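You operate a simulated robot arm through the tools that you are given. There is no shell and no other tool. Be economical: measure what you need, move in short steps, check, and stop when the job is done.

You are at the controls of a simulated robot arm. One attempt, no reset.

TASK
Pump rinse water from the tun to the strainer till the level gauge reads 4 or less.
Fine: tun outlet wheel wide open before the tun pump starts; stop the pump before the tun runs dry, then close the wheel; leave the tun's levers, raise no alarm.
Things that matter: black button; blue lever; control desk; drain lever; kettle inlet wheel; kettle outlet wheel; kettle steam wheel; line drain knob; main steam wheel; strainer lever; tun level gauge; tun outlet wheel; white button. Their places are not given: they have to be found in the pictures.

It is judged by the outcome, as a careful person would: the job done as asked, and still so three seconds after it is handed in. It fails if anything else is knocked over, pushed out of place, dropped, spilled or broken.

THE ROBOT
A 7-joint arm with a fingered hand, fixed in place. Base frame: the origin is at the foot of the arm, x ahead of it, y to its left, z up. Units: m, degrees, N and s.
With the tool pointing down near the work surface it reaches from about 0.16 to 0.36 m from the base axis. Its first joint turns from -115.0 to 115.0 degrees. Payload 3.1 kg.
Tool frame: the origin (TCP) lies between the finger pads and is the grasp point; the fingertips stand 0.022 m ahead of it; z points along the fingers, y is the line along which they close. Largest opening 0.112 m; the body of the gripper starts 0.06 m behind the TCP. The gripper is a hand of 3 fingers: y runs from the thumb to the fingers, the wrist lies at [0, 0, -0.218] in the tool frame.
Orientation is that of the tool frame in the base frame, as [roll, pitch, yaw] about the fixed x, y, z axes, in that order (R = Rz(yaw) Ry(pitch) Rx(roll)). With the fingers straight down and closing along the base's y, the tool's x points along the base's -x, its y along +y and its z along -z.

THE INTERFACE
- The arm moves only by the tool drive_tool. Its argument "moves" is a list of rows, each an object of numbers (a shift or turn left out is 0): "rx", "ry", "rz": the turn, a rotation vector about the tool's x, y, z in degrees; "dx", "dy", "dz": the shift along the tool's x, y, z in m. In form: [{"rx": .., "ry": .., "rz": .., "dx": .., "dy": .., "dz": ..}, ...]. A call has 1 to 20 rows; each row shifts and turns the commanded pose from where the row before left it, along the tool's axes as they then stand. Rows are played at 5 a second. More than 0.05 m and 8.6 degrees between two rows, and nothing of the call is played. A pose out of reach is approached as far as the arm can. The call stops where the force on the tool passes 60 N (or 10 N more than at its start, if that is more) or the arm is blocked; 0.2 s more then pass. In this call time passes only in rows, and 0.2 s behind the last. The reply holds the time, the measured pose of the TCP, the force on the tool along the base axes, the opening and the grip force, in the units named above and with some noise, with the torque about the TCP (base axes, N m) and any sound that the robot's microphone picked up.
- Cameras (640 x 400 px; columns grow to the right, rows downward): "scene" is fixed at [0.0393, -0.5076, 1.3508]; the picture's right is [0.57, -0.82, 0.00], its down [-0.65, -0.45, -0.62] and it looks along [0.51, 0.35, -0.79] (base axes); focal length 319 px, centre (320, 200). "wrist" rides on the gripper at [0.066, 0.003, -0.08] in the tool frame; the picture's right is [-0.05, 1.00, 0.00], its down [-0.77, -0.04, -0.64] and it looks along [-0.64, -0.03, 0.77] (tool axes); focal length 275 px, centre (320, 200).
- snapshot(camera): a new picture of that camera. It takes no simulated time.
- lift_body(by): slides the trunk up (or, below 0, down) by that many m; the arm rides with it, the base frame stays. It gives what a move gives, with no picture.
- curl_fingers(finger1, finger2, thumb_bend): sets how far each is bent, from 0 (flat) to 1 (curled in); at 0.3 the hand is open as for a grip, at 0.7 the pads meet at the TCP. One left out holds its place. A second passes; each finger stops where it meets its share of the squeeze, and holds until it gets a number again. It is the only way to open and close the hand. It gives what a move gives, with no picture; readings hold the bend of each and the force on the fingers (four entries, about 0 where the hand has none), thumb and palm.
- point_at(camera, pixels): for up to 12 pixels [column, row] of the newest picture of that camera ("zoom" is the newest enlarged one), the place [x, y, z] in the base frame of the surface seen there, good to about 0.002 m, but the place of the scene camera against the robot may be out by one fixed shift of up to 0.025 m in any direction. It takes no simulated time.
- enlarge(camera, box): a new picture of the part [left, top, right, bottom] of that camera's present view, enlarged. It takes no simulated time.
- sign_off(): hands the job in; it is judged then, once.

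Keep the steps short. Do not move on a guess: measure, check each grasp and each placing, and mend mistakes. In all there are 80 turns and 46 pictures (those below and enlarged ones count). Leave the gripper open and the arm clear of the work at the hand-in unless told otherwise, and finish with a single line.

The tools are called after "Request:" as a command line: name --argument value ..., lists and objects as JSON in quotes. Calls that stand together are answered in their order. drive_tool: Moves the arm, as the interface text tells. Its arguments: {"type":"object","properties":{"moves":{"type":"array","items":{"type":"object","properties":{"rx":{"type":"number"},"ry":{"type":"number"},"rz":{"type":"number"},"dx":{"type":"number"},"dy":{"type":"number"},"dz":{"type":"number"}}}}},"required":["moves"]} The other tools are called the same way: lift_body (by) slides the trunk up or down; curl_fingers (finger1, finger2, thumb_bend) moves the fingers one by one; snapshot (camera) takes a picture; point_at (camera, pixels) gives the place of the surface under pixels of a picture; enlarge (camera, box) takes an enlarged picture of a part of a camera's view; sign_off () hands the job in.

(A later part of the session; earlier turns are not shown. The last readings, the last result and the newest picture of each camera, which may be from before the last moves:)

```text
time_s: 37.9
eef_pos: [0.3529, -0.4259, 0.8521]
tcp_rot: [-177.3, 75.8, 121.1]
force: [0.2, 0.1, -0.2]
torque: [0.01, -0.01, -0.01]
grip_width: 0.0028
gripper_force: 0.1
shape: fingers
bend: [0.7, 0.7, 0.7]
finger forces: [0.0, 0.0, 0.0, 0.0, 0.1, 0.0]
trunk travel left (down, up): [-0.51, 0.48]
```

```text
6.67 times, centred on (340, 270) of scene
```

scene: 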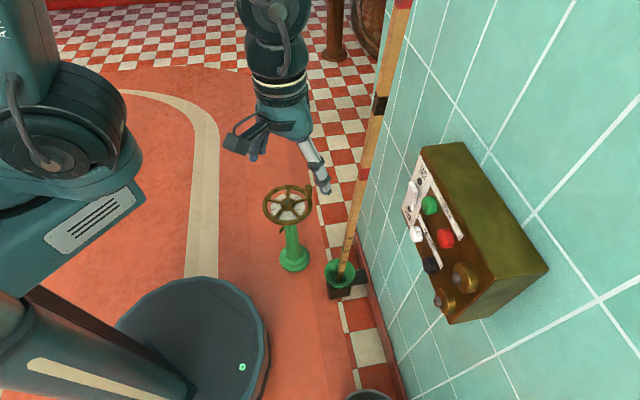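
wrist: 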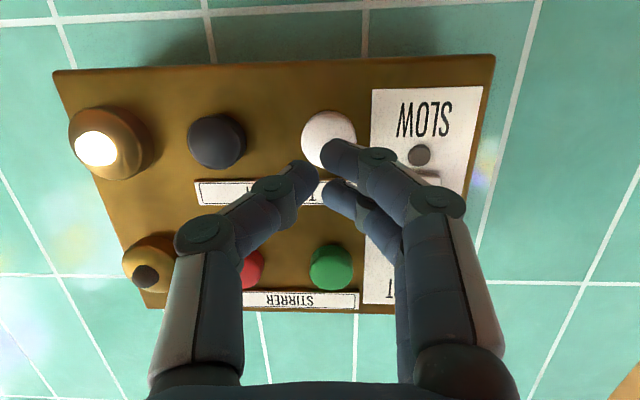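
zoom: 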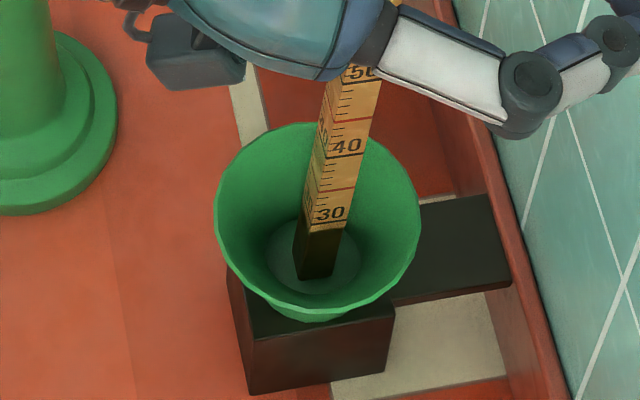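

Reached that pose. Gauge unchanged at about 28. Now move to in front of the black button (face about (0.360,-0.5005,0.841)).

Request:
drive_tool --moves '[{"dy": -0.0193, "dz": 0.011}, {"dy": -0.0192, "dz": 0.011}]'

Request:
snapshot --camera "wrist"

```text
time_s: 38.5
eef_pos: [0.3269, -0.4614, 0.8473]
tcp_rot: [-177.1, 75.9, 121.3]
force: [0.0, -0.1, 0.4]
torque: [-0.02, 0.03, 0.04]
grip_width: 0.0026
gripper_force: 0.0
shape: fingers
bend: [0.7, 0.7, 0.7]
finger forces: [0.0, 0.0, 0.0, 0.0, 0.0, 0.1]
trunk travel left (down, up): [-0.51, 0.48]
```

```text
10 pictures are left
```

wrist: 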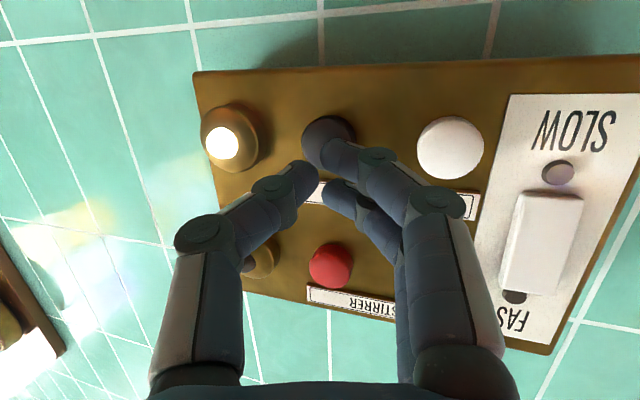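

Ready in front of the black button at (328,143). Wait 3 s in place, then read the gauge; meanwhile measure the black button.

Request:
point_at --camera "wrist" --pixels '[[318, 145], [325, 128], [340, 130], [310, 135]]'

Request:
drive_tool --moves '[{"dz": 0}, {"dz": 0}, {"dz": 0}, {"dz": 0}, {"dz": 0}, {"dz": 0}, {"dz": 0}, {"dz": 0}, {"dz": 0}, {"dz": 0}, {"dz": 0}, {"dz": 0}, {"dz": 0}, {"dz": 0}]'

Request:
enlarge --camera "scene" --box '[310, 240, 370, 300]'

```text
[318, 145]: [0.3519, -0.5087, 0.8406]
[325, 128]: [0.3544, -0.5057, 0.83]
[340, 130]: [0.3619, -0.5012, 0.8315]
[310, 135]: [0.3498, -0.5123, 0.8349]
```

```text
time_s: 41.5
eef_pos: [0.3278, -0.4617, 0.8459]
tcp_rot: [-177.2, 76.0, 121.4]
force: [0.8, -0.5, -0.1]
torque: [0.01, 0.04, 0.01]
grip_width: 0.0027
gripper_force: 0.0
shape: fingers
bend: [0.7, 0.7, 0.7]
finger forces: [0.1, 0.0, 0.0, 0.1, 0.0, 0.0]
trunk travel left (down, up): [-0.51, 0.48]
```

```text
6.67 times, centred on (340, 270) of scene
```

zoom: 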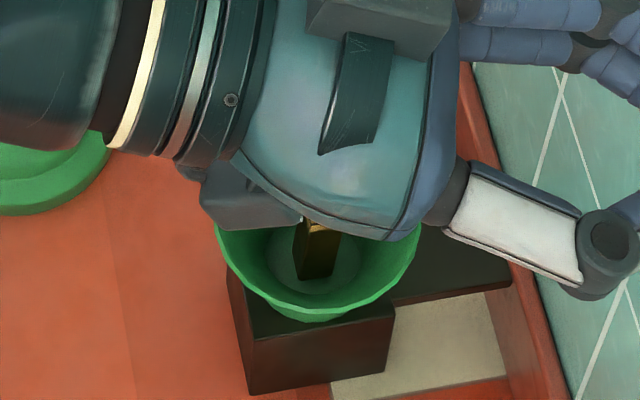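

The hand hides part of the stick, and its lower end has not changed. The moving mark may be the black band higher up (at (380,105) at the start). Check the whole stick.

Request:
snapshot --camera "scene"

```text
8 pictures are left
```

scene: 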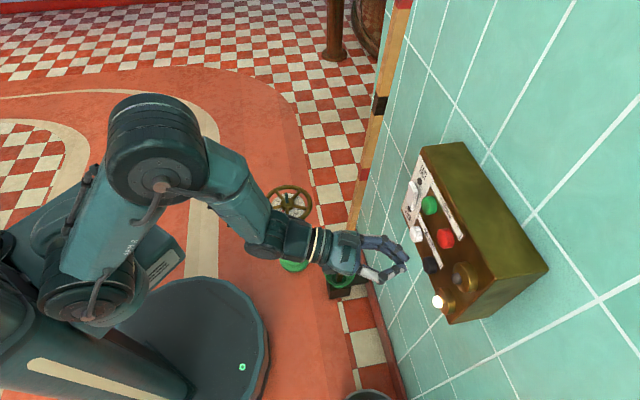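

The black band has not moved, so the stick seems not to be the level gauge. There is something brown with a bright face on the wall at the left edge (25,310) of the last wrist picture. Locate and enlarge it.

Request:
point_at --camera "wrist" --pixels '[[15, 350], [45, 330], [10, 300], [5, 330], [30, 300], [150, 200]]'

Request:
enlarge --camera "wrist" --box '[0, 230, 120, 400]'

```text
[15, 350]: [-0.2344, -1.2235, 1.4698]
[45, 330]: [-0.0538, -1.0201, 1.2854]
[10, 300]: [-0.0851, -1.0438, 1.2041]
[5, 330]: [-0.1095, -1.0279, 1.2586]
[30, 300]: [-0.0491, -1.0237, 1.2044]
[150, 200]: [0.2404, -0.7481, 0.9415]
```

```text
2.35 times, centred on (60, 315) of wrist
```

zoom: 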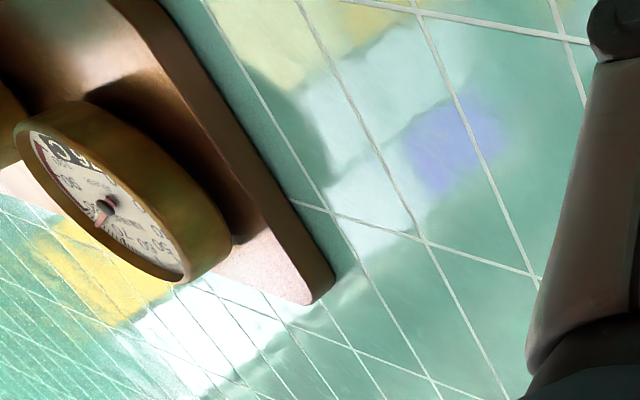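

It is a round dial on a wall plate at about (-0.1,-1.04,1.25), probably the tun level gauge. I can't read it from here, so I'll stop the pump now to be safe and read it after. Press black: about 38 mm along the panel normal.

Request:
drive_tool --moves '[{"dx": -0.0028, "dy": 0.0028, "dz": 0.0113}, {"dx": -0.0028, "dy": 0.0028, "dz": 0.0113}, {"dx": -0.0018, "dy": 0.0019, "dz": 0.0075}, {"dx": -0.0014, "dy": 0.0014, "dz": 0.0056}]'

```text
time_s: 42.5
eef_pos: [0.3549, -0.4887, 0.8473]
tcp_rot: [-177.0, 75.9, 121.6]
force: [-2.7, 11.0, 0.1]
torque: [-0.02, 0.0, 0.1]
grip_width: 0.0027
gripper_force: 5.0
shape: fingers
bend: [0.7, 0.72, 0.7]
finger forces: [0.0, 10.0, 0.0, 0.1, 0.0, 0.1]
trunk travel left (down, up): [-0.51, 0.48]
heard: click
```

Click heard: pump stopped. Back off, then swing right around the base to look at the wall dial.

Request:
drive_tool --moves '[{"dx": 0.0085, "dy": -0.006, "dz": -0.036}, {"dx": 0.0085, "dz": -0.038}, {"dx": 0.0085, "dz": -0.038}, {"rx": 5.335, "rz": 1.33, "dx": 0.0005, "dy": -0.0468, "dz": -0.0022}, {"rx": 5.335, "rz": 1.33, "dx": 0.0005, "dy": -0.0468, "dz": -0.0022}, {"rx": 5.335, "rz": 1.33, "dx": 0.0005, "dy": -0.0468, "dz": -0.0022}, {"rx": 5.335, "rz": 1.33, "dx": 0.0005, "dy": -0.0468, "dz": -0.0022}, {"rx": 5.335, "rz": 1.33, "dx": 0.0005, "dy": -0.0468, "dz": -0.0022}, {"rx": 5.335, "rz": 1.33, "dx": 0.0005, "dy": -0.0468, "dz": -0.0022}]'

Request:
snapshot --camera "wrist"

```text
time_s: 44.5
eef_pos: [0.0783, -0.5127, 0.8359]
tcp_rot: [-177.5, 76.2, 88.1]
force: [0.4, 0.1, 0.1]
torque: [0.02, 0.01, -0.04]
grip_width: 0.0025
gripper_force: 0.0
shape: fingers
bend: [0.7, 0.7, 0.7]
finger forces: [0.0, 0.1, 0.0, 0.0, 0.0, 0.0]
out of reach, approached as far as the arm can: row 4, 5, 6, 7, 8, 9
trunk travel left (down, up): [-0.51, 0.48]
```

```text
6 pictures are left
```

wrist: 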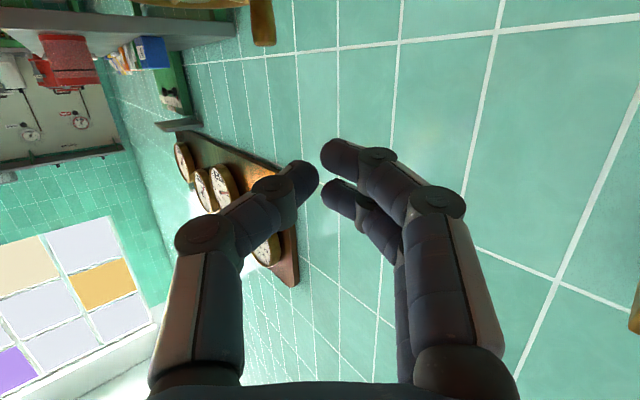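

Five dials on the wall plate at (165-300,130-290), seen edge-on and partly hidden by the thumb. I'll open the hand and shift 0.18 m further right for a squarer view.

Request:
curl_fingers --finger1 0.3 --finger2 0.3 --thumb_bend 0.3

Request:
drive_tool --moves '[{"dy": -0.045}, {"dy": -0.045}, {"dy": -0.045}, {"dy": -0.045}]'

Request:
point_at --camera "wrist" --pixels '[[183, 160], [203, 190], [222, 185], [265, 255], [200, 140], [290, 280]]'

```text
time_s: 45.5
eef_pos: [0.0796, -0.5119, 0.8376]
tcp_rot: [-177.3, 76.3, 88.3]
force: [0.0, -0.1, 0.0]
torque: [0.0, 0.01, -0.02]
grip_width: 0.1112
gripper_force: 0.2
shape: fingers
bend: [0.3, 0.3, 0.3]
finger forces: [0.1, 0.0, 0.1, 0.0, 0.1, 0.1]
trunk travel left (down, up): [-0.51, 0.48]
```

```text
time_s: 46.5
eef_pos: [0.028, -0.5383, 0.8305]
tcp_rot: [-176.9, 75.4, 88.5]
force: [-0.3, -0.2, 0.1]
torque: [0.0, 0.02, 0.01]
grip_width: 0.1115
gripper_force: 0.0
shape: fingers
bend: [0.3, 0.3, 0.3]
finger forces: [0.0, 0.0, 0.1, 0.0, 0.1, 0.0]
out of reach, approached as far as the arm can: row 1, 2, 3, 4
trunk travel left (down, up): [-0.51, 0.48]
```

```text
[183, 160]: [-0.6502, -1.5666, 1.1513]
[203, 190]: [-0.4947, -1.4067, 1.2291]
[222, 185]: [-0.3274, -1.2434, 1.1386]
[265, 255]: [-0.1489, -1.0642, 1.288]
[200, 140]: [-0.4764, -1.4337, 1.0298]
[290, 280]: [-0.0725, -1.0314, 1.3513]
```

The dials run along the wall from (-0.15,-1.06) to (-0.65,-1.57), z about 1.2. The shift fell short; turn the hand 24 degrees right in place to centre them.

Request:
drive_tool --moves '[{"rx": 7.7, "rz": 1.95, "dz": -0.01}, {"rx": 7.7, "rz": 1.95, "dz": -0.02}, {"rx": 7.7, "rz": 1.95}]'

Request:
snapshot --camera "wrist"

```text
time_s: 47.3
eef_pos: [0.0326, -0.4976, 0.8379]
tcp_rot: [-178.5, 76.5, 63.2]
force: [0.8, -0.4, 1.2]
torque: [0.03, 0.0, -0.01]
grip_width: 0.1118
gripper_force: 0.0
shape: fingers
bend: [0.3, 0.3, 0.3]
finger forces: [0.0, 0.0, 0.0, 0.0, 0.0, 0.1]
trunk travel left (down, up): [-0.51, 0.48]
```

```text
5 pictures are left
```

wrist: 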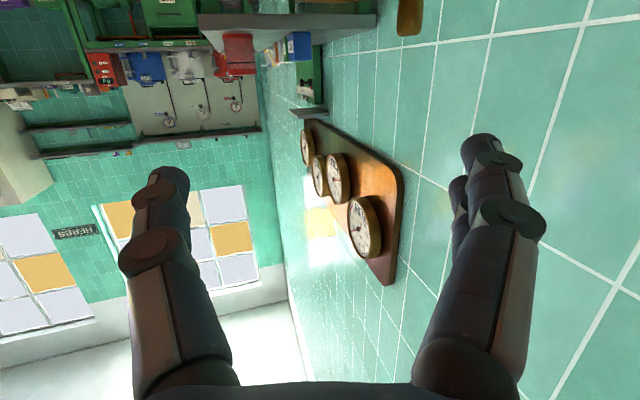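

Now the dials are clear. Enlarge tightly to read labels and needles.

Request:
enlarge --camera "wrist" --box '[294, 118, 404, 268]'

```text
2.67 times, centred on (349, 193) of wrist
```

zoom: 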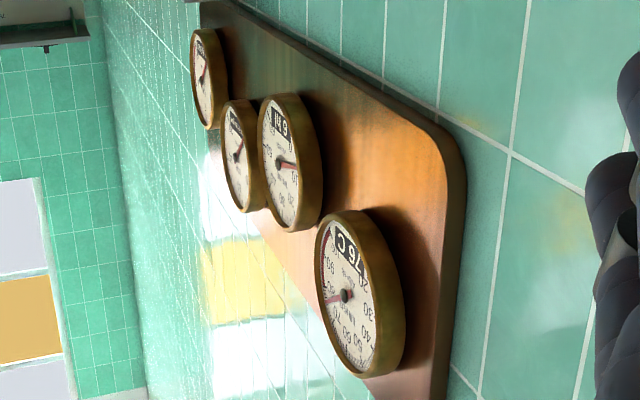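

These are temperature dials ("76 C"), not a level gauge. There is another object at the top (410,15) of the wrist picture and a board at (170,100); locate them.

Request:
point_at --camera "wrist" --pixels '[[410, 15], [402, 30], [420, 3], [170, 122], [236, 104], [75, 233], [30, 140], [150, 60], [290, 45], [300, 20], [235, 50], [10, 90]]'

Request:
point_at --camera "zoom" --pixels '[[345, 295], [280, 160], [240, 155], [203, 75]]'

Request:
point_at --camera "scene" --pixels '[[370, 395], [380, 105], [360, 175], [402, 5], [366, 20], [335, 30], [343, 283], [350, 293], [295, 265], [383, 90], [397, 30], [372, 145]]'

```text
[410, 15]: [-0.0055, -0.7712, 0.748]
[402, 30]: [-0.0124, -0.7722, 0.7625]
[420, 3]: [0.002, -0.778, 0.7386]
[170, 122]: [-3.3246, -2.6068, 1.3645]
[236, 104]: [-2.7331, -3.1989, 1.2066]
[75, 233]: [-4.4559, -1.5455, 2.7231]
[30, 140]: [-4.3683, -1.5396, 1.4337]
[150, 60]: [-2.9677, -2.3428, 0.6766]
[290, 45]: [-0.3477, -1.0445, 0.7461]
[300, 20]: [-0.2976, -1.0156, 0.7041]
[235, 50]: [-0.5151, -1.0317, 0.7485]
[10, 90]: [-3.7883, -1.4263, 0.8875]
```

```text
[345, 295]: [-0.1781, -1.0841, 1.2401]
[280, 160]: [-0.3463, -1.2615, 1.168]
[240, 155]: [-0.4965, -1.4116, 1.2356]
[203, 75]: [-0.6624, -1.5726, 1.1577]
```

```text
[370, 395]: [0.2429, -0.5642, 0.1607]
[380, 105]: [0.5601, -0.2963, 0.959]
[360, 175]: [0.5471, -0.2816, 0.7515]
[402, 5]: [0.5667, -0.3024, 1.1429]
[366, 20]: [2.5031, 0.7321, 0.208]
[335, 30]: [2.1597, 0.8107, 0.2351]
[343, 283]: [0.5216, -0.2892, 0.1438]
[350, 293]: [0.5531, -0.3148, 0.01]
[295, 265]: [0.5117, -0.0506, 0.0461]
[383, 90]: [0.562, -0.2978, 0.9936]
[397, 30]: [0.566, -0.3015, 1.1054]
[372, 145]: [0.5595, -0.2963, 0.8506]
```

Enlarging renders true detail, so I can read the dials' black labels. Take dials 2-4 closely.

Request:
enlarge --camera "wrist" --box '[299, 133, 349, 206]'

```text
5.48 times, centred on (324, 170) of wrist
```

zoom: 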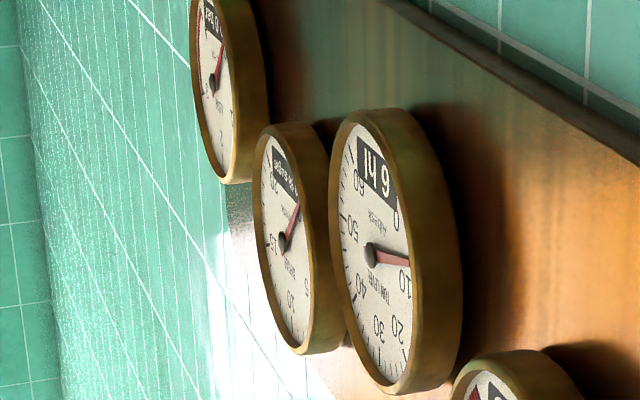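

Dial 2 is the level dial: digital window (upside down) "9 hl", needle just short of 10. So about 9 hl remain after ~6 s of pumping; the rate is unknown. I'll make a short second run. Close the hand and return to in front of the white button.

Request:
curl_fingers --finger1 0.7 --finger2 0.7 --thumb_bend 0.7

Request:
drive_tool --moves '[{"rx": -7.05, "rz": -1.69, "dx": 0.0068, "dy": 0.0282, "dz": -0.0284}, {"rx": -7.05, "rz": -1.69, "dx": 0.006, "dy": 0.0316, "dz": -0.0248}, {"rx": -7.05, "rz": -1.69, "dx": 0.005, "dy": 0.0346, "dz": -0.0206}, {"rx": -7.05, "rz": -1.69, "dx": 0.0039, "dy": 0.037, "dz": -0.0162}, {"rx": -7.05, "rz": -1.69, "dx": 0.0028, "dy": 0.0389, "dz": -0.0116}, {"rx": -7.05, "rz": -1.69, "dx": 0.0016, "dy": 0.04, "dz": -0.0067}, {"rx": -7.05, "rz": -1.69, "dx": 0.0004, "dy": 0.0406, "dz": -0.0017}, {"rx": -7.05, "rz": -1.69, "dx": -0.0008, "dy": 0.0404, "dz": 0.0033}]'

```text
time_s: 48.3
eef_pos: [0.0325, -0.4982, 0.8409]
tcp_rot: [-178.3, 76.5, 63.3]
force: [-0.2, -0.4, 0.1]
torque: [0.0, 0.01, 0.02]
grip_width: 0.0032
gripper_force: 0.0
shape: fingers
bend: [0.7, 0.7, 0.7]
finger forces: [0.0, 0.0, 0.0, 0.0, 0.0, 0.0]
trunk travel left (down, up): [-0.51, 0.48]
```

```text
time_s: 50.1
eef_pos: [0.3458, -0.4001, 0.8396]
tcp_rot: [-179.4, 76.2, 120.6]
force: [0.7, 0.7, 0.3]
torque: [0.02, 0.01, 0.0]
grip_width: 0.0026
gripper_force: 0.0
shape: fingers
bend: [0.7, 0.7, 0.7]
finger forces: [0.0, 0.0, 0.0, 0.1, 0.1, 0.1]
trunk travel left (down, up): [-0.51, 0.48]
```

Pose reached in full. Raise 5 mm and approach 45 mm along the panel normal, stopping short of the white button.

Request:
drive_tool --moves '[{"dx": -0.0077, "dy": 0.0056, "dz": 0.02}, {"dx": -0.0077, "dy": 0.0056, "dz": 0.02}]'

```text
time_s: 50.7
eef_pos: [0.3743, -0.431, 0.8445]
tcp_rot: [-179.3, 76.3, 120.6]
force: [0.5, 0.0, -0.1]
torque: [-0.03, -0.01, -0.01]
grip_width: 0.0028
gripper_force: 0.0
shape: fingers
bend: [0.7, 0.7, 0.7]
finger forces: [0.1, 0.0, 0.1, 0.1, 0.0, 0.0]
trunk travel left (down, up): [-0.51, 0.48]
```

About 28 mm to the click. In one call: press white, retreat, slide 55 mm to black, press black, giving roughly 1.5 s of pumping.

Request:
drive_tool --moves '[{"dx": -0.0034, "dy": 0.0036, "dz": 0.0139}, {"dx": -0.0034, "dy": 0.0036, "dz": 0.0139}, {"dz": 0}, {"dx": 0.003, "dy": -0.0032, "dz": -0.0122}, {"dx": 0.003, "dy": -0.0032, "dz": -0.0122}, {"dx": -0.0017, "dy": -0.0267, "dz": 0.0066}, {"dx": -0.0016, "dy": -0.0266, "dz": 0.0067}, {"dx": -0.0033, "dy": 0.0035, "dz": 0.0132}, {"dx": -0.0033, "dy": 0.0035, "dz": 0.0132}, {"dz": 0}]'

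```text
time_s: 52.9
eef_pos: [0.3551, -0.4895, 0.8443]
tcp_rot: [-179.2, 76.2, 120.6]
force: [-2.7, 5.3, 0.0]
torque: [0.03, 0.02, -0.04]
grip_width: 0.0022
gripper_force: 3.0
shape: fingers
bend: [0.7, 0.7, 0.7]
finger forces: [0.3, 1.5, 0.1, 0.1, 4.2, 0.1]
trunk travel left (down, up): [-0.51, 0.48]
heard: click, click
```

Two clicks: started and stopped again. Retreat and swing to the viewing pose, open the hand, and read dial 2.

Request:
drive_tool --moves '[{"dx": 0.0096, "dz": -0.0388}, {"dx": 0.0096, "dz": -0.0388}, {"rx": 7.0, "rz": 1.7, "dx": 0.0023, "dy": -0.0352, "dz": -0.0092}, {"rx": 7.0, "rz": 1.7, "dx": 0.0012, "dy": -0.0361, "dz": -0.0048}, {"rx": 7.0, "rz": 1.7, "dx": 0.0001, "dy": -0.0364, "dz": -0.0004}, {"rx": 7.0, "rz": 1.7, "dx": -0.001, "dy": -0.0362, "dz": 0.004}, {"rx": 7.0, "rz": 1.7, "dx": -0.002, "dy": -0.0354, "dz": 0.0083}, {"rx": 7.0, "rz": 1.7, "dx": -0.0031, "dy": -0.034, "dz": 0.0126}, {"rx": 7.0, "rz": 1.7, "dx": -0.0041, "dy": -0.0322, "dz": 0.0167}, {"rx": 7.0, "rz": 1.7, "dx": -0.005, "dy": -0.0297, "dz": 0.0205}]'

Request:
curl_fingers --finger1 0.3 --finger2 0.3 --thumb_bend 0.3

```text
time_s: 55.1
eef_pos: [0.0321, -0.4947, 0.8463]
tcp_rot: [-179.2, 76.4, 62.9]
force: [0.2, -1.3, -0.1]
torque: [0.02, -0.01, 0.01]
grip_width: 0.0024
gripper_force: 0.1
shape: fingers
bend: [0.7, 0.7, 0.7]
finger forces: [0.0, 0.0, 0.0, 0.0, 0.1, 0.1]
trunk travel left (down, up): [-0.51, 0.48]
```

```text
time_s: 56.1
eef_pos: [0.0315, -0.4949, 0.8449]
tcp_rot: [-179.0, 76.4, 63.1]
force: [-0.4, 0.5, -0.4]
torque: [-0.03, 0.0, 0.01]
grip_width: 0.111
gripper_force: 0.1
shape: fingers
bend: [0.3, 0.3, 0.3]
finger forces: [0.0, 0.0, 0.0, 0.0, 0.0, 0.0]
trunk travel left (down, up): [-0.51, 0.48]
```

Same pose as before, so dial 2 should be near (334,178). Enlarge around it.

Request:
enlarge --camera "wrist" --box '[308, 150, 356, 206]'

```text
7.14 times, centred on (332, 178) of wrist
```

zoom: 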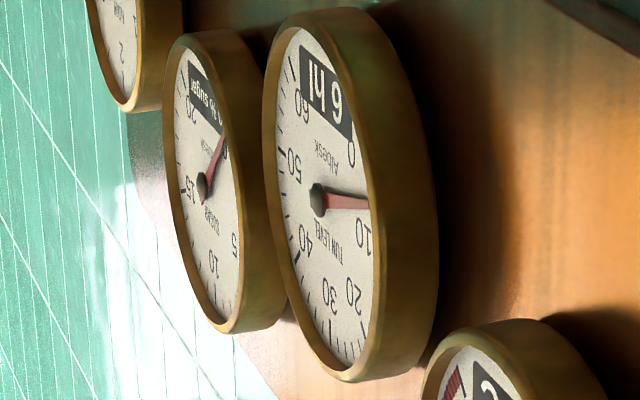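

The dial is labelled TUN LEVEL; fitting the needle to the scale gives about 5.8 (window 6 hl), versus about 7 before. So roughly 0.7 hl/s, and I need about 4 s more. Close the hand and return to the white button.

Request:
curl_fingers --finger1 0.7 --finger2 0.7 --thumb_bend 0.7

Request:
drive_tool --moves '[{"rx": -7.05, "rz": -1.69, "dx": 0.0068, "dy": 0.0282, "dz": -0.0284}, {"rx": -7.05, "rz": -1.69, "dx": 0.006, "dy": 0.0316, "dz": -0.0248}, {"rx": -7.05, "rz": -1.69, "dx": 0.005, "dy": 0.0346, "dz": -0.0206}, {"rx": -7.05, "rz": -1.69, "dx": 0.0039, "dy": 0.037, "dz": -0.0162}, {"rx": -7.05, "rz": -1.69, "dx": 0.0028, "dy": 0.0389, "dz": -0.0116}, {"rx": -7.05, "rz": -1.69, "dx": 0.0016, "dy": 0.04, "dz": -0.0067}, {"rx": -7.05, "rz": -1.69, "dx": 0.0004, "dy": 0.0406, "dz": -0.0017}, {"rx": -7.05, "rz": -1.69, "dx": -0.0008, "dy": 0.0404, "dz": 0.0033}]'

```text
time_s: 57.1
eef_pos: [0.0337, -0.4957, 0.8448]
tcp_rot: [-179.1, 76.4, 63.2]
force: [0.7, 0.2, 0.6]
torque: [0.0, -0.05, 0.01]
grip_width: 0.0028
gripper_force: 0.0
shape: fingers
bend: [0.7, 0.7, 0.7]
finger forces: [0.1, 0.0, 0.0, 0.0, 0.0, 0.0]
trunk travel left (down, up): [-0.51, 0.48]
```

```text
time_s: 58.9
eef_pos: [0.3441, -0.3918, 0.8455]
tcp_rot: [-179.8, 76.2, 120.5]
force: [0.2, 0.4, 0.0]
torque: [-0.03, -0.02, 0.03]
grip_width: 0.0026
gripper_force: 0.1
shape: fingers
bend: [0.7, 0.7, 0.7]
finger forces: [0.0, 0.1, 0.0, 0.0, 0.0, 0.1]
trunk travel left (down, up): [-0.51, 0.48]
```

Approach to the same stand-off as before.

Request:
drive_tool --moves '[{"dx": -0.0054, "dy": 0.003, "dz": 0.0239}, {"dx": -0.0054, "dy": 0.003, "dz": 0.0239}]'

```text
time_s: 59.5
eef_pos: [0.3737, -0.4342, 0.8437]
tcp_rot: [-179.8, 76.2, 120.4]
force: [0.4, 0.1, 0.3]
torque: [0.01, 0.0, -0.02]
grip_width: 0.003
gripper_force: 0.1
shape: fingers
bend: [0.7, 0.7, 0.7]
finger forces: [0.0, 0.0, 0.0, 0.0, 0.0, 0.0]
trunk travel left (down, up): [-0.51, 0.48]
```

In place. Press white, retreat, slide to black and wait (about 4 s total), then press black.

Request:
drive_tool --moves '[{"dx": -0.0034, "dy": 0.0036, "dz": 0.0136}, {"dx": -0.0034, "dy": 0.0036, "dz": 0.0132}, {"dz": 0}, {"dx": 0.003, "dy": -0.0032, "dz": -0.0122}, {"dx": 0.003, "dy": -0.0032, "dz": -0.0122}, {"dx": -0.0017, "dy": -0.0257, "dz": 0.0066}, {"dx": -0.0016, "dy": -0.0256, "dz": 0.0067}, {"dz": 0}, {"dz": 0}, {"dz": 0}, {"dz": 0}, {"dz": 0}, {"dz": 0}, {"dz": 0}, {"dz": 0}, {"dz": 0}, {"dz": 0}, {"dz": 0}, {"dz": 0}, {"dz": 0}]'

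Request:
drive_tool --moves '[{"dx": -0.0033, "dy": 0.0035, "dz": 0.0132}, {"dx": -0.0033, "dy": 0.0035, "dz": 0.0132}, {"dz": 0}]'

```text
time_s: 63.7
eef_pos: [0.337, -0.4734, 0.8446]
tcp_rot: [-179.9, 76.3, 120.3]
force: [-0.1, 0.0, -0.3]
torque: [0.0, -0.01, -0.01]
grip_width: 0.0023
gripper_force: 0.2
shape: fingers
bend: [0.7, 0.7, 0.7]
finger forces: [0.1, 0.0, 0.0, 0.0, 0.0, 0.1]
trunk travel left (down, up): [-0.51, 0.48]
heard: click
```

```text
time_s: 64.5
eef_pos: [0.3559, -0.4898, 0.8457]
tcp_rot: [-179.8, 76.3, 120.5]
force: [-8.5, 15.3, -1.4]
torque: [-0.01, 0.01, -0.03]
grip_width: 0.0025
gripper_force: 9.0
shape: fingers
bend: [0.7, 0.73, 0.7]
finger forces: [0.2, 11.5, 0.1, 0.0, 6.1, 0.0]
trunk travel left (down, up): [-0.51, 0.48]
heard: click
```

Both clicks heard, about 4 s apart. Swing to the viewing pose, open, and read.

Request:
drive_tool --moves '[{"dx": 0.0096, "dz": -0.0388}, {"dx": 0.0096, "dz": -0.0388}, {"rx": 7.0, "rz": 1.7, "dx": 0.0023, "dy": -0.0352, "dz": -0.0092}, {"rx": 7.0, "rz": 1.7, "dx": 0.0012, "dy": -0.0361, "dz": -0.0048}, {"rx": 7.0, "rz": 1.7, "dx": 0.0001, "dy": -0.0364, "dz": -0.0004}, {"rx": 7.0, "rz": 1.7, "dx": -0.001, "dy": -0.0362, "dz": 0.004}, {"rx": 7.0, "rz": 1.7, "dx": -0.002, "dy": -0.0354, "dz": 0.0083}, {"rx": 7.0, "rz": 1.7, "dx": -0.0031, "dy": -0.034, "dz": 0.0126}, {"rx": 7.0, "rz": 1.7, "dx": -0.0041, "dy": -0.0322, "dz": 0.0167}, {"rx": 7.0, "rz": 1.7, "dx": -0.005, "dy": -0.0297, "dz": 0.0205}]'

Request:
curl_fingers --finger1 0.3 --finger2 0.3 --thumb_bend 0.3

Request:
enlarge --camera "wrist" --box '[308, 150, 356, 206]'

```text
time_s: 66.7
eef_pos: [0.0356, -0.4999, 0.8458]
tcp_rot: [-179.8, 76.3, 62.7]
force: [0.2, -0.1, -1.1]
torque: [0.01, 0.02, 0.02]
grip_width: 0.0026
gripper_force: 0.0
shape: fingers
bend: [0.7, 0.7, 0.7]
finger forces: [0.0, 0.0, 0.0, 0.1, 0.1, 0.0]
trunk travel left (down, up): [-0.51, 0.48]
```

```text
time_s: 67.7
eef_pos: [0.0365, -0.4981, 0.8445]
tcp_rot: [-179.7, 76.3, 62.9]
force: [-0.6, 0.3, -0.4]
torque: [0.03, -0.03, 0.0]
grip_width: 0.1112
gripper_force: 0.1
shape: fingers
bend: [0.3, 0.3, 0.3]
finger forces: [0.1, 0.1, 0.0, 0.0, 0.0, 0.1]
trunk travel left (down, up): [-0.51, 0.48]
```

```text
7.14 times, centred on (332, 178) of wrist
```

zoom: 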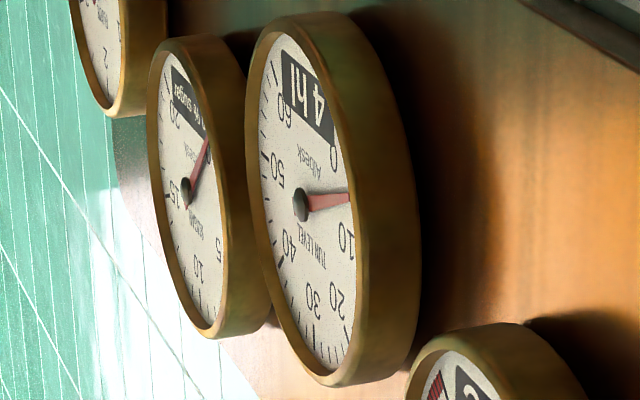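

The window reads 4 hl, which is borderline. The series (about 7, 6, 4) fits about 0.5 hl/s, so a further ~3.4 s run gives a safe 2-3 hl, well above dry. Return to the white button.

Request:
curl_fingers --finger1 0.7 --finger2 0.7 --thumb_bend 0.7

Request:
drive_tool --moves '[{"rx": -7.05, "rz": -1.69, "dx": 0.0068, "dy": 0.0282, "dz": -0.0284}, {"rx": -7.05, "rz": -1.69, "dx": 0.006, "dy": 0.0316, "dz": -0.0248}, {"rx": -7.05, "rz": -1.69, "dx": 0.005, "dy": 0.0346, "dz": -0.0206}, {"rx": -7.05, "rz": -1.69, "dx": 0.0039, "dy": 0.037, "dz": -0.0162}, {"rx": -7.05, "rz": -1.69, "dx": 0.0028, "dy": 0.0389, "dz": -0.0116}, {"rx": -7.05, "rz": -1.69, "dx": 0.0016, "dy": 0.04, "dz": -0.0067}, {"rx": -7.05, "rz": -1.69, "dx": 0.0004, "dy": 0.0406, "dz": -0.0017}, {"rx": -7.05, "rz": -1.69, "dx": -0.0008, "dy": 0.0404, "dz": 0.0033}]'

```text
time_s: 68.7
eef_pos: [0.037, -0.4976, 0.8447]
tcp_rot: [-179.7, 76.2, 62.9]
force: [0.2, -1.0, -0.3]
torque: [-0.02, -0.03, 0.04]
grip_width: 0.0028
gripper_force: 0.0
shape: fingers
bend: [0.7, 0.7, 0.7]
finger forces: [0.1, 0.0, 0.1, 0.1, 0.0, 0.0]
trunk travel left (down, up): [-0.51, 0.48]
```

```text
time_s: 70.5
eef_pos: [0.3433, -0.3945, 0.847]
tcp_rot: [179.5, 76.2, 120.1]
force: [-0.6, 0.1, -0.4]
torque: [0.0, 0.01, 0.03]
grip_width: 0.0024
gripper_force: 0.2
shape: fingers
bend: [0.7, 0.7, 0.7]
finger forces: [0.1, 0.0, 0.1, 0.0, 0.0, 0.1]
trunk travel left (down, up): [-0.51, 0.48]
```

Approach to the stand-off once more.

Request:
drive_tool --moves '[{"dx": -0.0046, "dy": 0.0035, "dz": 0.0237}, {"dx": -0.0045, "dy": 0.0036, "dz": 0.0237}]'

```text
time_s: 71.1
eef_pos: [0.3735, -0.434, 0.8415]
tcp_rot: [179.6, 76.4, 120.2]
force: [0.5, 0.5, -0.2]
torque: [-0.04, 0.01, 0.0]
grip_width: 0.0027
gripper_force: 0.0
shape: fingers
bend: [0.7, 0.7, 0.7]
finger forces: [0.1, 0.1, 0.0, 0.0, 0.0, 0.1]
trunk travel left (down, up): [-0.51, 0.48]
```

In place. Press white, wait in front of black, then press black (about 3.5 s).

Request:
drive_tool --moves '[{"dx": -0.0044, "dy": 0.0036, "dz": 0.0136}, {"dx": -0.0044, "dy": 0.0036, "dz": 0.0132}, {"dz": 0}, {"dx": 0.003, "dy": -0.0032, "dz": -0.0122}, {"dx": 0.003, "dy": -0.0032, "dz": -0.0122}, {"dx": -0.0017, "dy": -0.0257, "dz": 0.0066}, {"dx": -0.0016, "dy": -0.0256, "dz": 0.0067}, {"dz": 0}, {"dz": 0}, {"dz": 0}, {"dz": 0}, {"dz": 0}, {"dz": 0}, {"dz": 0}, {"dz": 0}, {"dz": 0}]'

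Request:
drive_tool --moves '[{"dx": -0.0033, "dy": 0.0035, "dz": 0.0132}, {"dx": -0.0033, "dy": 0.0035, "dz": 0.0132}, {"dz": 0}]'

```text
time_s: 74.5
eef_pos: [0.3397, -0.4736, 0.844]
tcp_rot: [179.5, 76.3, 120.0]
force: [-0.1, 0.4, 0.0]
torque: [0.01, 0.01, -0.02]
grip_width: 0.0022
gripper_force: 0.1
shape: fingers
bend: [0.7, 0.7, 0.7]
finger forces: [0.1, 0.0, 0.1, 0.0, 0.0, 0.0]
trunk travel left (down, up): [-0.51, 0.48]
heard: click
```

```text
time_s: 75.3
eef_pos: [0.3549, -0.4927, 0.8449]
tcp_rot: [179.6, 76.5, 120.0]
force: [-16.1, 23.1, -1.2]
torque: [0.04, 0.01, -0.2]
grip_width: 0.0027
gripper_force: 14.6
shape: fingers
bend: [0.69, 0.73, 0.71]
finger forces: [1.5, 10.0, 0.0, 0.0, 17.9, 0.1]
trunk travel left (down, up): [-0.51, 0.48]
heard: click
```

Pump stopped. Before going to the wheel I'll use the last full scene picture (wheel visible at (290,200)) to locate the handle, at no cost, and back the hand away from the desk.

Request:
point_at --camera "scene" --pixels '[[262, 195], [264, 195], [264, 199], [266, 203], [268, 208], [270, 195], [275, 190], [289, 199], [308, 200], [311, 204], [289, 186], [261, 199]]'

Request:
drive_tool --moves '[{"dx": 0.0096, "dz": -0.0388}, {"dx": 0.0096, "dz": -0.0388}, {"dx": 0.0096, "dz": -0.0388}]'

```text
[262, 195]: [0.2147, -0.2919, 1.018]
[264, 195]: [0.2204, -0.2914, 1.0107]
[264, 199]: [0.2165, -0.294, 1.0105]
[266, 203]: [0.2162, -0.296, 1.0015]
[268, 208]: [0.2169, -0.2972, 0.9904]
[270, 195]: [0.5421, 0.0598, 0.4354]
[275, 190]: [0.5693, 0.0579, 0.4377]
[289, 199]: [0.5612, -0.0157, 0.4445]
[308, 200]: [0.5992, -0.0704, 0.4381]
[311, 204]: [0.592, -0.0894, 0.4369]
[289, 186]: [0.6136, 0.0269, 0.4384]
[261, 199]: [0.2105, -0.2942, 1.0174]
```

```text
time_s: 76.1
eef_pos: [0.2934, -0.3904, 0.8449]
tcp_rot: [179.5, 76.4, 120.0]
force: [0.6, -0.4, -0.4]
torque: [-0.02, 0.0, -0.03]
grip_width: 0.0028
gripper_force: 0.2
shape: fingers
bend: [0.7, 0.7, 0.7]
finger forces: [0.0, 0.0, 0.0, 0.1, 0.0, 0.0]
trunk travel left (down, up): [-0.51, 0.48]
```

From the earlier close view I compute the handle now at about (0.488,0.047). Swing the arm back to the front, keeping clear of the pole.

Request:
drive_tool --moves '[{"rx": -5.335, "rz": -1.33, "dx": 0.0005, "dy": 0.0468, "dz": -0.0022}, {"rx": -5.335, "rz": -1.33, "dx": 0.0005, "dy": 0.0468, "dz": -0.0022}, {"rx": -5.335, "rz": -1.33, "dx": 0.0005, "dy": 0.0468, "dz": -0.0022}, {"rx": -5.335, "rz": -1.33, "dx": 0.0005, "dy": 0.0468, "dz": -0.0022}, {"rx": -5.335, "rz": -1.33, "dx": 0.0005, "dy": 0.0468, "dz": -0.0022}, {"rx": -5.335, "rz": -1.33, "dx": 0.0005, "dy": 0.0468, "dz": -0.0022}, {"rx": -5.335, "rz": -1.33, "dx": 0.0005, "dy": 0.0468, "dz": -0.0022}, {"rx": -5.335, "rz": -1.33, "dx": 0.0005, "dy": 0.0468, "dz": -0.0022}, {"rx": -5.335, "rz": -1.33, "dx": 0.0005, "dy": 0.0468, "dz": -0.0022}, {"rx": -5.335, "rz": -1.33, "dx": 0.0005, "dy": 0.0468, "dz": -0.0022}, {"rx": -5.335, "rz": -1.33, "dx": 0.0005, "dy": 0.0468, "dz": -0.0022}, {"ry": 6.5}, {"ry": 6.5}, {"ry": 6.5}]'

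Request:
curl_fingers --finger1 0.3 --finger2 0.3 --thumb_bend 0.3

```text
time_s: 79.1
eef_pos: [0.539, 0.0378, 0.8442]
tcp_rot: [-179.6, 56.6, -178.5]
force: [-1.1, -0.6, -0.1]
torque: [0.01, 0.0, -0.01]
grip_width: 0.0026
gripper_force: 0.1
shape: fingers
bend: [0.7, 0.7, 0.7]
finger forces: [0.0, 0.1, 0.0, 0.0, 0.0, 0.1]
trunk travel left (down, up): [-0.51, 0.48]
```

```text
time_s: 80.1
eef_pos: [0.5385, 0.0389, 0.8447]
tcp_rot: [-179.5, 56.8, -178.7]
force: [-0.2, 0.6, -0.8]
torque: [-0.02, -0.02, 0.02]
grip_width: 0.1112
gripper_force: 0.0
shape: fingers
bend: [0.3, 0.3, 0.3]
finger forces: [0.0, 0.0, 0.1, 0.0, 0.1, 0.0]
trunk travel left (down, up): [-0.51, 0.48]
```

Now draw back to x about 0.395 above the wheel's near side, then lower the trunk 0.3.

Request:
drive_tool --moves '[{"dx": 0.0196, "dy": 0.0028, "dz": -0.03}, {"dx": 0.0196, "dy": 0.0028, "dz": -0.03}, {"dx": 0.0196, "dy": 0.0028, "dz": -0.03}, {"dx": 0.0196, "dy": 0.0028, "dz": -0.03}]'

Request:
lift_body --by -0.3

```text
time_s: 81.1
eef_pos: [0.3949, 0.0469, 0.8462]
tcp_rot: [-179.7, 56.8, -178.8]
force: [-0.5, -0.7, 0.3]
torque: [0.02, 0.01, 0.02]
grip_width: 0.1112
gripper_force: 0.0
shape: fingers
bend: [0.3, 0.3, 0.3]
finger forces: [0.1, 0.1, 0.0, 0.0, 0.0, 0.1]
trunk travel left (down, up): [-0.51, 0.48]
```

```text
time_s: 84.1
eef_pos: [0.3956, 0.0462, 0.5461]
tcp_rot: [-179.5, 56.8, -178.6]
force: [-0.7, 0.6, 0.4]
torque: [0.02, 0.0, 0.0]
grip_width: 0.111
gripper_force: 0.1
shape: fingers
bend: [0.3, 0.3, 0.3]
finger forces: [0.0, 0.0, 0.0, 0.1, 0.0, 0.0]
trunk travel left (down, up): [-0.21, 0.78]
```

Advance 0.12 m so the open hand straddles the handle, then close on it and check width and force.

Request:
drive_tool --moves '[{"dx": 0.0046, "dz": 0.0305}, {"dx": 0.0046, "dz": 0.0305}, {"dx": 0.0045, "dz": 0.0305}, {"dx": 0.0045, "dz": 0.0304}]'

Request:
curl_fingers --finger1 0.66 --finger2 0.66 --thumb_bend 0.66

```text
time_s: 85.1
eef_pos: [0.4892, 0.0498, 0.4635]
tcp_rot: [-179.6, 56.8, -178.8]
force: [-0.1, -0.1, -0.5]
torque: [-0.04, -0.02, 0.01]
grip_width: 0.1113
gripper_force: 0.0
shape: fingers
bend: [0.3, 0.3, 0.3]
finger forces: [0.0, 0.1, 0.0, 0.0, 0.1, 0.0]
trunk travel left (down, up): [-0.21, 0.78]
```

```text
time_s: 86.1
eef_pos: [0.4882, 0.0477, 0.4633]
tcp_rot: [-179.7, 56.7, -178.8]
force: [4.8, -8.2, -1.3]
torque: [-0.04, 0.0, 0.06]
grip_width: 0.0212
gripper_force: 4.4
shape: fingers
bend: [0.66, 0.66, 0.62]
finger forces: [0.0, 0.0, 0.1, 0.0, 9.4, 0.0]
trunk travel left (down, up): [-0.21, 0.78]
```

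Width 0.021 m: the handle is in the grip. Turn it clockwise back along the circle, first 50 degrees.

Request:
drive_tool --moves '[{"dx": -0.0054, "dy": 0.0105, "dz": 0.0083}, {"dx": -0.0064, "dy": 0.0087, "dz": 0.0097}, {"dx": -0.0071, "dy": 0.0065, "dz": 0.0108}, {"dx": -0.0076, "dy": 0.0042, "dz": 0.0115}, {"dx": -0.0079, "dy": 0.0017, "dz": 0.012}]'

```text
time_s: 87.3
eef_pos: [0.5485, 0.0806, 0.4641]
tcp_rot: [-179.6, 56.8, -178.6]
force: [-0.4, -2.0, 0.0]
torque: [0.05, 0.02, 0.07]
grip_width: 0.0147
gripper_force: 0.7
shape: fingers
bend: [0.66, 0.66, 0.65]
finger forces: [0.0, 0.1, 0.1, 0.1, 2.6, 0.0]
trunk travel left (down, up): [-0.21, 0.78]
```

Grip reads 0.015 wide with a light force; the handle may have slid a little toward the palm. Squeeze a bit firmer and see.

Request:
curl_fingers --finger1 0.72 --finger2 0.72 --thumb_bend 0.72

```text
time_s: 88.3
eef_pos: [0.5495, 0.0808, 0.4634]
tcp_rot: [-179.6, 56.9, -178.7]
force: [6.3, -8.6, 0.0]
torque: [0.03, 0.0, 0.18]
grip_width: 0.0025
gripper_force: 5.0
shape: fingers
bend: [0.72, 0.72, 0.69]
finger forces: [0.0, 0.0, 0.1, 0.0, 10.3, 0.0]
trunk travel left (down, up): [-0.21, 0.78]
```

The pads nearly meet and the thumb presses from the front, so the handle has slipped palm-ward but is still inside the fingers. Open a little, draw back 25 mm, re-grip.

Request:
curl_fingers --finger1 0.45 --finger2 0.45 --thumb_bend 0.45

Request:
drive_tool --moves '[{"dx": 0.0069, "dz": -0.0105}, {"dx": 0.0069, "dz": -0.0105}]'

Request:
curl_fingers --finger1 0.68 --finger2 0.68 --thumb_bend 0.68

```text
time_s: 89.3
eef_pos: [0.5485, 0.0797, 0.4629]
tcp_rot: [-179.5, 57.0, -178.6]
force: [0.3, 0.3, -0.6]
torque: [0.0, -0.02, 0.03]
grip_width: 0.0687
gripper_force: 0.1
shape: fingers
bend: [0.45, 0.45, 0.45]
finger forces: [0.0, 0.1, 0.0, 0.0, 0.1, 0.0]
trunk travel left (down, up): [-0.21, 0.78]
```

```text
time_s: 89.9
eef_pos: [0.5248, 0.0804, 0.4632]
tcp_rot: [-179.5, 56.8, -178.6]
force: [-0.4, 0.6, -0.2]
torque: [0.01, -0.01, -0.03]
grip_width: 0.0689
gripper_force: 0.0
shape: fingers
bend: [0.45, 0.45, 0.45]
finger forces: [0.1, 0.0, 0.0, 0.0, 0.1, 0.0]
trunk travel left (down, up): [-0.21, 0.78]
```

```text
time_s: 90.9
eef_pos: [0.5257, 0.0789, 0.4625]
tcp_rot: [-179.6, 56.8, -178.8]
force: [3.4, -12.0, -0.8]
torque: [-0.1, -0.05, -0.07]
grip_width: 0.0224
gripper_force: 6.5
shape: fingers
bend: [0.66, 0.68, 0.62]
finger forces: [0.7, 0.0, 0.0, 0.1, 12.6, 0.1]
trunk travel left (down, up): [-0.21, 0.78]
```

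Held again (width 0.022) with the handle at about 110 degrees. Squeeze firmer and continue 20 degrees.

Request:
curl_fingers --finger1 0.85 --finger2 0.85 --thumb_bend 0.85

Request:
drive_tool --moves '[{"dx": -0.0038, "dy": -0.002, "dz": 0.0058}, {"dx": -0.0038, "dy": 0.0005, "dz": 0.0058}, {"dx": -0.0039, "dy": 0.0005, "dz": 0.006}, {"dx": -0.004, "dy": 0.0003, "dz": 0.006}]'

```text
time_s: 91.9
eef_pos: [0.525, 0.0786, 0.4624]
tcp_rot: [-179.6, 56.6, -178.6]
force: [5.8, -12.8, -9.0]
torque: [-0.15, 0.07, -0.12]
grip_width: 0.0192
gripper_force: 25.3
shape: fingers
bend: [0.75, 0.76, 0.64]
finger forces: [11.0, 9.2, 0.0, 0.0, 30.7, 0.0]
trunk travel left (down, up): [-0.21, 0.78]
```

```text
time_s: 92.9
eef_pos: [0.5543, 0.0784, 0.4637]
tcp_rot: [-179.6, 56.9, -178.8]
force: [4.0, -12.1, -4.1]
torque: [0.16, -0.05, 0.06]
grip_width: 0.0035
gripper_force: 16.7
shape: fingers
bend: [0.76, 0.8, 0.73]
finger forces: [7.6, 4.5, 0.0, 0.0, 21.4, 0.0]
trunk travel left (down, up): [-0.21, 0.78]
```

The handle slips palm-ward on this stretch because the push is along the fingers. Instead I'll push it with closed fingertips from the near side: open, draw back to x about 0.49, close.

Request:
curl_fingers --finger1 0.4 --finger2 0.4 --thumb_bend 0.4

Request:
drive_tool --moves '[{"dx": 0.0118, "dz": -0.018}, {"dx": 0.0118, "dz": -0.018}, {"dx": 0.0118, "dz": -0.018}]'

Request:
curl_fingers --finger1 0.7 --finger2 0.7 --thumb_bend 0.7

```text
time_s: 93.9
eef_pos: [0.5533, 0.0796, 0.4638]
tcp_rot: [-179.6, 56.9, -178.7]
force: [0.6, -0.7, 0.3]
torque: [-0.01, -0.02, 0.02]
grip_width: 0.0831
gripper_force: 0.2
shape: fingers
bend: [0.4, 0.4, 0.4]
finger forces: [0.0, 0.0, 0.0, 0.1, 0.0, 0.0]
trunk travel left (down, up): [-0.21, 0.78]
```

```text
time_s: 94.7
eef_pos: [0.4877, 0.0792, 0.4649]
tcp_rot: [-179.5, 56.8, -178.6]
force: [0.7, 0.6, 0.3]
torque: [-0.04, 0.03, 0.0]
grip_width: 0.0832
gripper_force: 0.0
shape: fingers
bend: [0.4, 0.4, 0.4]
finger forces: [0.1, 0.0, 0.0, 0.0, 0.0, 0.0]
trunk travel left (down, up): [-0.21, 0.78]
```

```text
time_s: 95.7
eef_pos: [0.4887, 0.0787, 0.4651]
tcp_rot: [-179.5, 56.7, -178.6]
force: [0.2, -0.1, 0.7]
torque: [-0.03, -0.01, -0.03]
grip_width: 0.0028
gripper_force: 0.0
shape: fingers
bend: [0.7, 0.7, 0.7]
finger forces: [0.0, 0.0, 0.1, 0.1, 0.0, 0.1]
trunk travel left (down, up): [-0.21, 0.78]
```

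Closed and free. Push forward along the circle, four rows to x about 0.546, watching for resistance.

Request:
drive_tool --moves '[{"dx": -0.0079, "dz": 0.012}, {"dx": -0.0079, "dz": 0.012}, {"dx": -0.0079, "dy": -0.001, "dz": 0.012}, {"dx": -0.0079, "dy": -0.002, "dz": 0.012}]'

```text
time_s: 96.7
eef_pos: [0.5457, 0.0774, 0.4644]
tcp_rot: [-179.5, 56.7, -178.4]
force: [-4.4, 1.2, -1.5]
torque: [-0.04, 0.06, 0.03]
grip_width: 0.0
gripper_force: 2.1
shape: fingers
bend: [0.7, 0.7, 0.72]
finger forces: [0.0, 0.1, 0.1, 0.0, 4.4, 0.0]
trunk travel left (down, up): [-0.21, 0.78]
```

Resistance of 4 N: the tips are pushing the handle. Continue along the circle with a slight extra shift inward.

Request:
drive_tool --moves '[{"dx": -0.0073, "dy": -0.008, "dz": 0.0111}, {"dx": -0.0068, "dy": -0.0095, "dz": 0.0104}, {"dx": -0.006, "dy": -0.0105, "dz": 0.0091}]'

```text
time_s: 97.5
eef_pos: [0.5832, 0.0499, 0.4653]
tcp_rot: [-179.4, 56.8, -178.6]
force: [-0.6, 5.2, 2.3]
torque: [0.03, -0.07, 0.15]
grip_width: 0.0026
gripper_force: 2.4
shape: fingers
bend: [0.7, 0.65, 0.7]
finger forces: [0.1, 4.7, 0.0, 0.0, 0.1, 0.0]
trunk travel left (down, up): [-0.21, 0.78]
```

Contact moved to a finger's side. I'll re-cage: draw back 30 mm, open, advance over the expected handle place (0.612,0.05), and close to feel for it.

Request:
drive_tool --moves '[{"dx": 0.0082, "dz": -0.0125}, {"dx": 0.0082, "dz": -0.0125}]'

Request:
curl_fingers --finger1 0.3 --finger2 0.3 --thumb_bend 0.3

Request:
drive_tool --moves '[{"dx": -0.0088, "dz": 0.0134}, {"dx": -0.0088, "dz": 0.0134}, {"dx": -0.0088, "dz": 0.0134}, {"dx": -0.0055, "dz": 0.0084}]'

Request:
curl_fingers --finger1 0.66 --finger2 0.66 --thumb_bend 0.66

```text
time_s: 98.1
eef_pos: [0.5528, 0.049, 0.4629]
tcp_rot: [-179.6, 56.8, -178.7]
force: [0.1, -0.1, -0.8]
torque: [-0.03, 0.02, 0.02]
grip_width: 0.0021
gripper_force: 0.1
shape: fingers
bend: [0.7, 0.7, 0.7]
finger forces: [0.0, 0.1, 0.1, 0.0, 0.1, 0.0]
trunk travel left (down, up): [-0.21, 0.78]
```

```text
time_s: 99.1
eef_pos: [0.5533, 0.0492, 0.4625]
tcp_rot: [-179.4, 56.9, -178.6]
force: [0.2, 0.1, 0.2]
torque: [0.02, -0.01, 0.04]
grip_width: 0.111
gripper_force: 0.0
shape: fingers
bend: [0.3, 0.3, 0.3]
finger forces: [0.1, 0.0, 0.0, 0.0, 0.0, 0.0]
trunk travel left (down, up): [-0.21, 0.78]
```

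```text
time_s: 100.1
eef_pos: [0.6111, 0.0492, 0.4643]
tcp_rot: [-179.6, 56.7, -178.6]
force: [0.4, -0.3, -0.3]
torque: [-0.04, 0.01, 0.0]
grip_width: 0.1112
gripper_force: 0.1
shape: fingers
bend: [0.3, 0.3, 0.3]
finger forces: [0.0, 0.0, 0.0, 0.0, 0.1, 0.1]
trunk travel left (down, up): [-0.21, 0.78]
```

```text
time_s: 101.1
eef_pos: [0.6119, 0.0499, 0.4642]
tcp_rot: [-179.5, 56.9, -178.6]
force: [1.8, 2.2, -0.5]
torque: [0.07, -0.03, 0.0]
grip_width: 0.0201
gripper_force: 2.9
shape: fingers
bend: [0.61, 0.65, 0.65]
finger forces: [3.7, 0.6, 0.2, 0.1, 1.1, 0.1]
trunk travel left (down, up): [-0.21, 0.78]
```

The handle is in the grip at about 43 degrees. Now the sweep toward -y, which the fingers push squarely, to about -17 degrees.

Request:
drive_tool --moves '[{"dx": -0.0048, "dy": -0.0116, "dz": 0.0073}, {"dx": -0.0036, "dy": -0.0129, "dz": 0.0054}, {"dx": -0.0023, "dy": -0.0138, "dz": 0.0035}, {"dx": -0.0009, "dy": -0.0144, "dz": 0.0014}, {"dx": 0.0004, "dy": -0.0144, "dz": -0.0007}, {"dx": 0.0018, "dy": -0.0141, "dz": -0.0028}]'

```text
time_s: 102.5
eef_pos: [0.6276, -0.0327, 0.4622]
tcp_rot: [-179.5, 56.5, -178.8]
force: [7.8, 2.0, -1.0]
torque: [0.03, -0.06, -0.13]
grip_width: 0.0238
gripper_force: 5.5
shape: fingers
bend: [0.59, 0.61, 0.65]
finger forces: [3.7, 4.4, 0.1, 0.0, 2.4, 0.1]
trunk travel left (down, up): [-0.21, 0.78]
```

Good: handle at about -21 degrees. Two more rows plus a small one to feel the closed stop (handle was first at (0.622,-0.053)).

Request:
drive_tool --moves '[{"dx": 0.0029, "dy": -0.0105, "dz": -0.0044}, {"dx": 0.0035, "dy": -0.01, "dz": -0.0053}, {"dx": 0.003, "dy": -0.007, "dz": -0.0046}]'

```text
time_s: 103.3
eef_pos: [0.6118, -0.0587, 0.4628]
tcp_rot: [-179.5, 56.7, -178.6]
force: [3.6, 3.6, -1.9]
torque: [0.07, 0.01, -0.06]
grip_width: 0.0234
gripper_force: 5.1
shape: fingers
bend: [0.59, 0.6, 0.65]
finger forces: [3.1, 4.1, 0.1, 0.0, 3.1, 0.0]
trunk travel left (down, up): [-0.21, 0.78]
```

No stop felt yet at (0.612,-0.059). Small further rows until the force rises.

Request:
drive_tool --moves '[{"dx": 0.003, "dy": -0.0058, "dz": -0.0045}, {"dx": 0.0032, "dy": -0.0054, "dz": -0.0048}]'

```text
time_s: 103.9
eef_pos: [0.5998, -0.0676, 0.4654]
tcp_rot: [-179.4, 56.9, -178.4]
force: [2.4, 14.9, 0.7]
torque: [0.15, -0.02, 0.23]
grip_width: 0.0232
gripper_force: 6.3
shape: fingers
bend: [0.59, 0.54, 0.66]
finger forces: [5.0, 7.8, 0.0, 0.1, 0.0, 0.1]
trunk travel left (down, up): [-0.21, 0.78]
```

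Force has risen to 15 N. One more small row to confirm it is the stop.

Request:
drive_tool --moves '[{"dx": 0.002, "dy": -0.008, "dz": -0.003}, {"dz": 0}]'

```text
time_s: 104.5
eef_pos: [0.5959, -0.0753, 0.4642]
tcp_rot: [-179.3, 56.7, -178.2]
force: [-5.8, 18.1, 2.1]
torque: [0.27, 0.08, 0.53]
grip_width: 0.0273
gripper_force: 10.3
shape: fingers
bend: [0.57, 0.5, 0.66]
finger forces: [10.0, 9.8, 0.1, 0.0, 0.0, 0.0]
trunk travel left (down, up): [-0.21, 0.78]
```

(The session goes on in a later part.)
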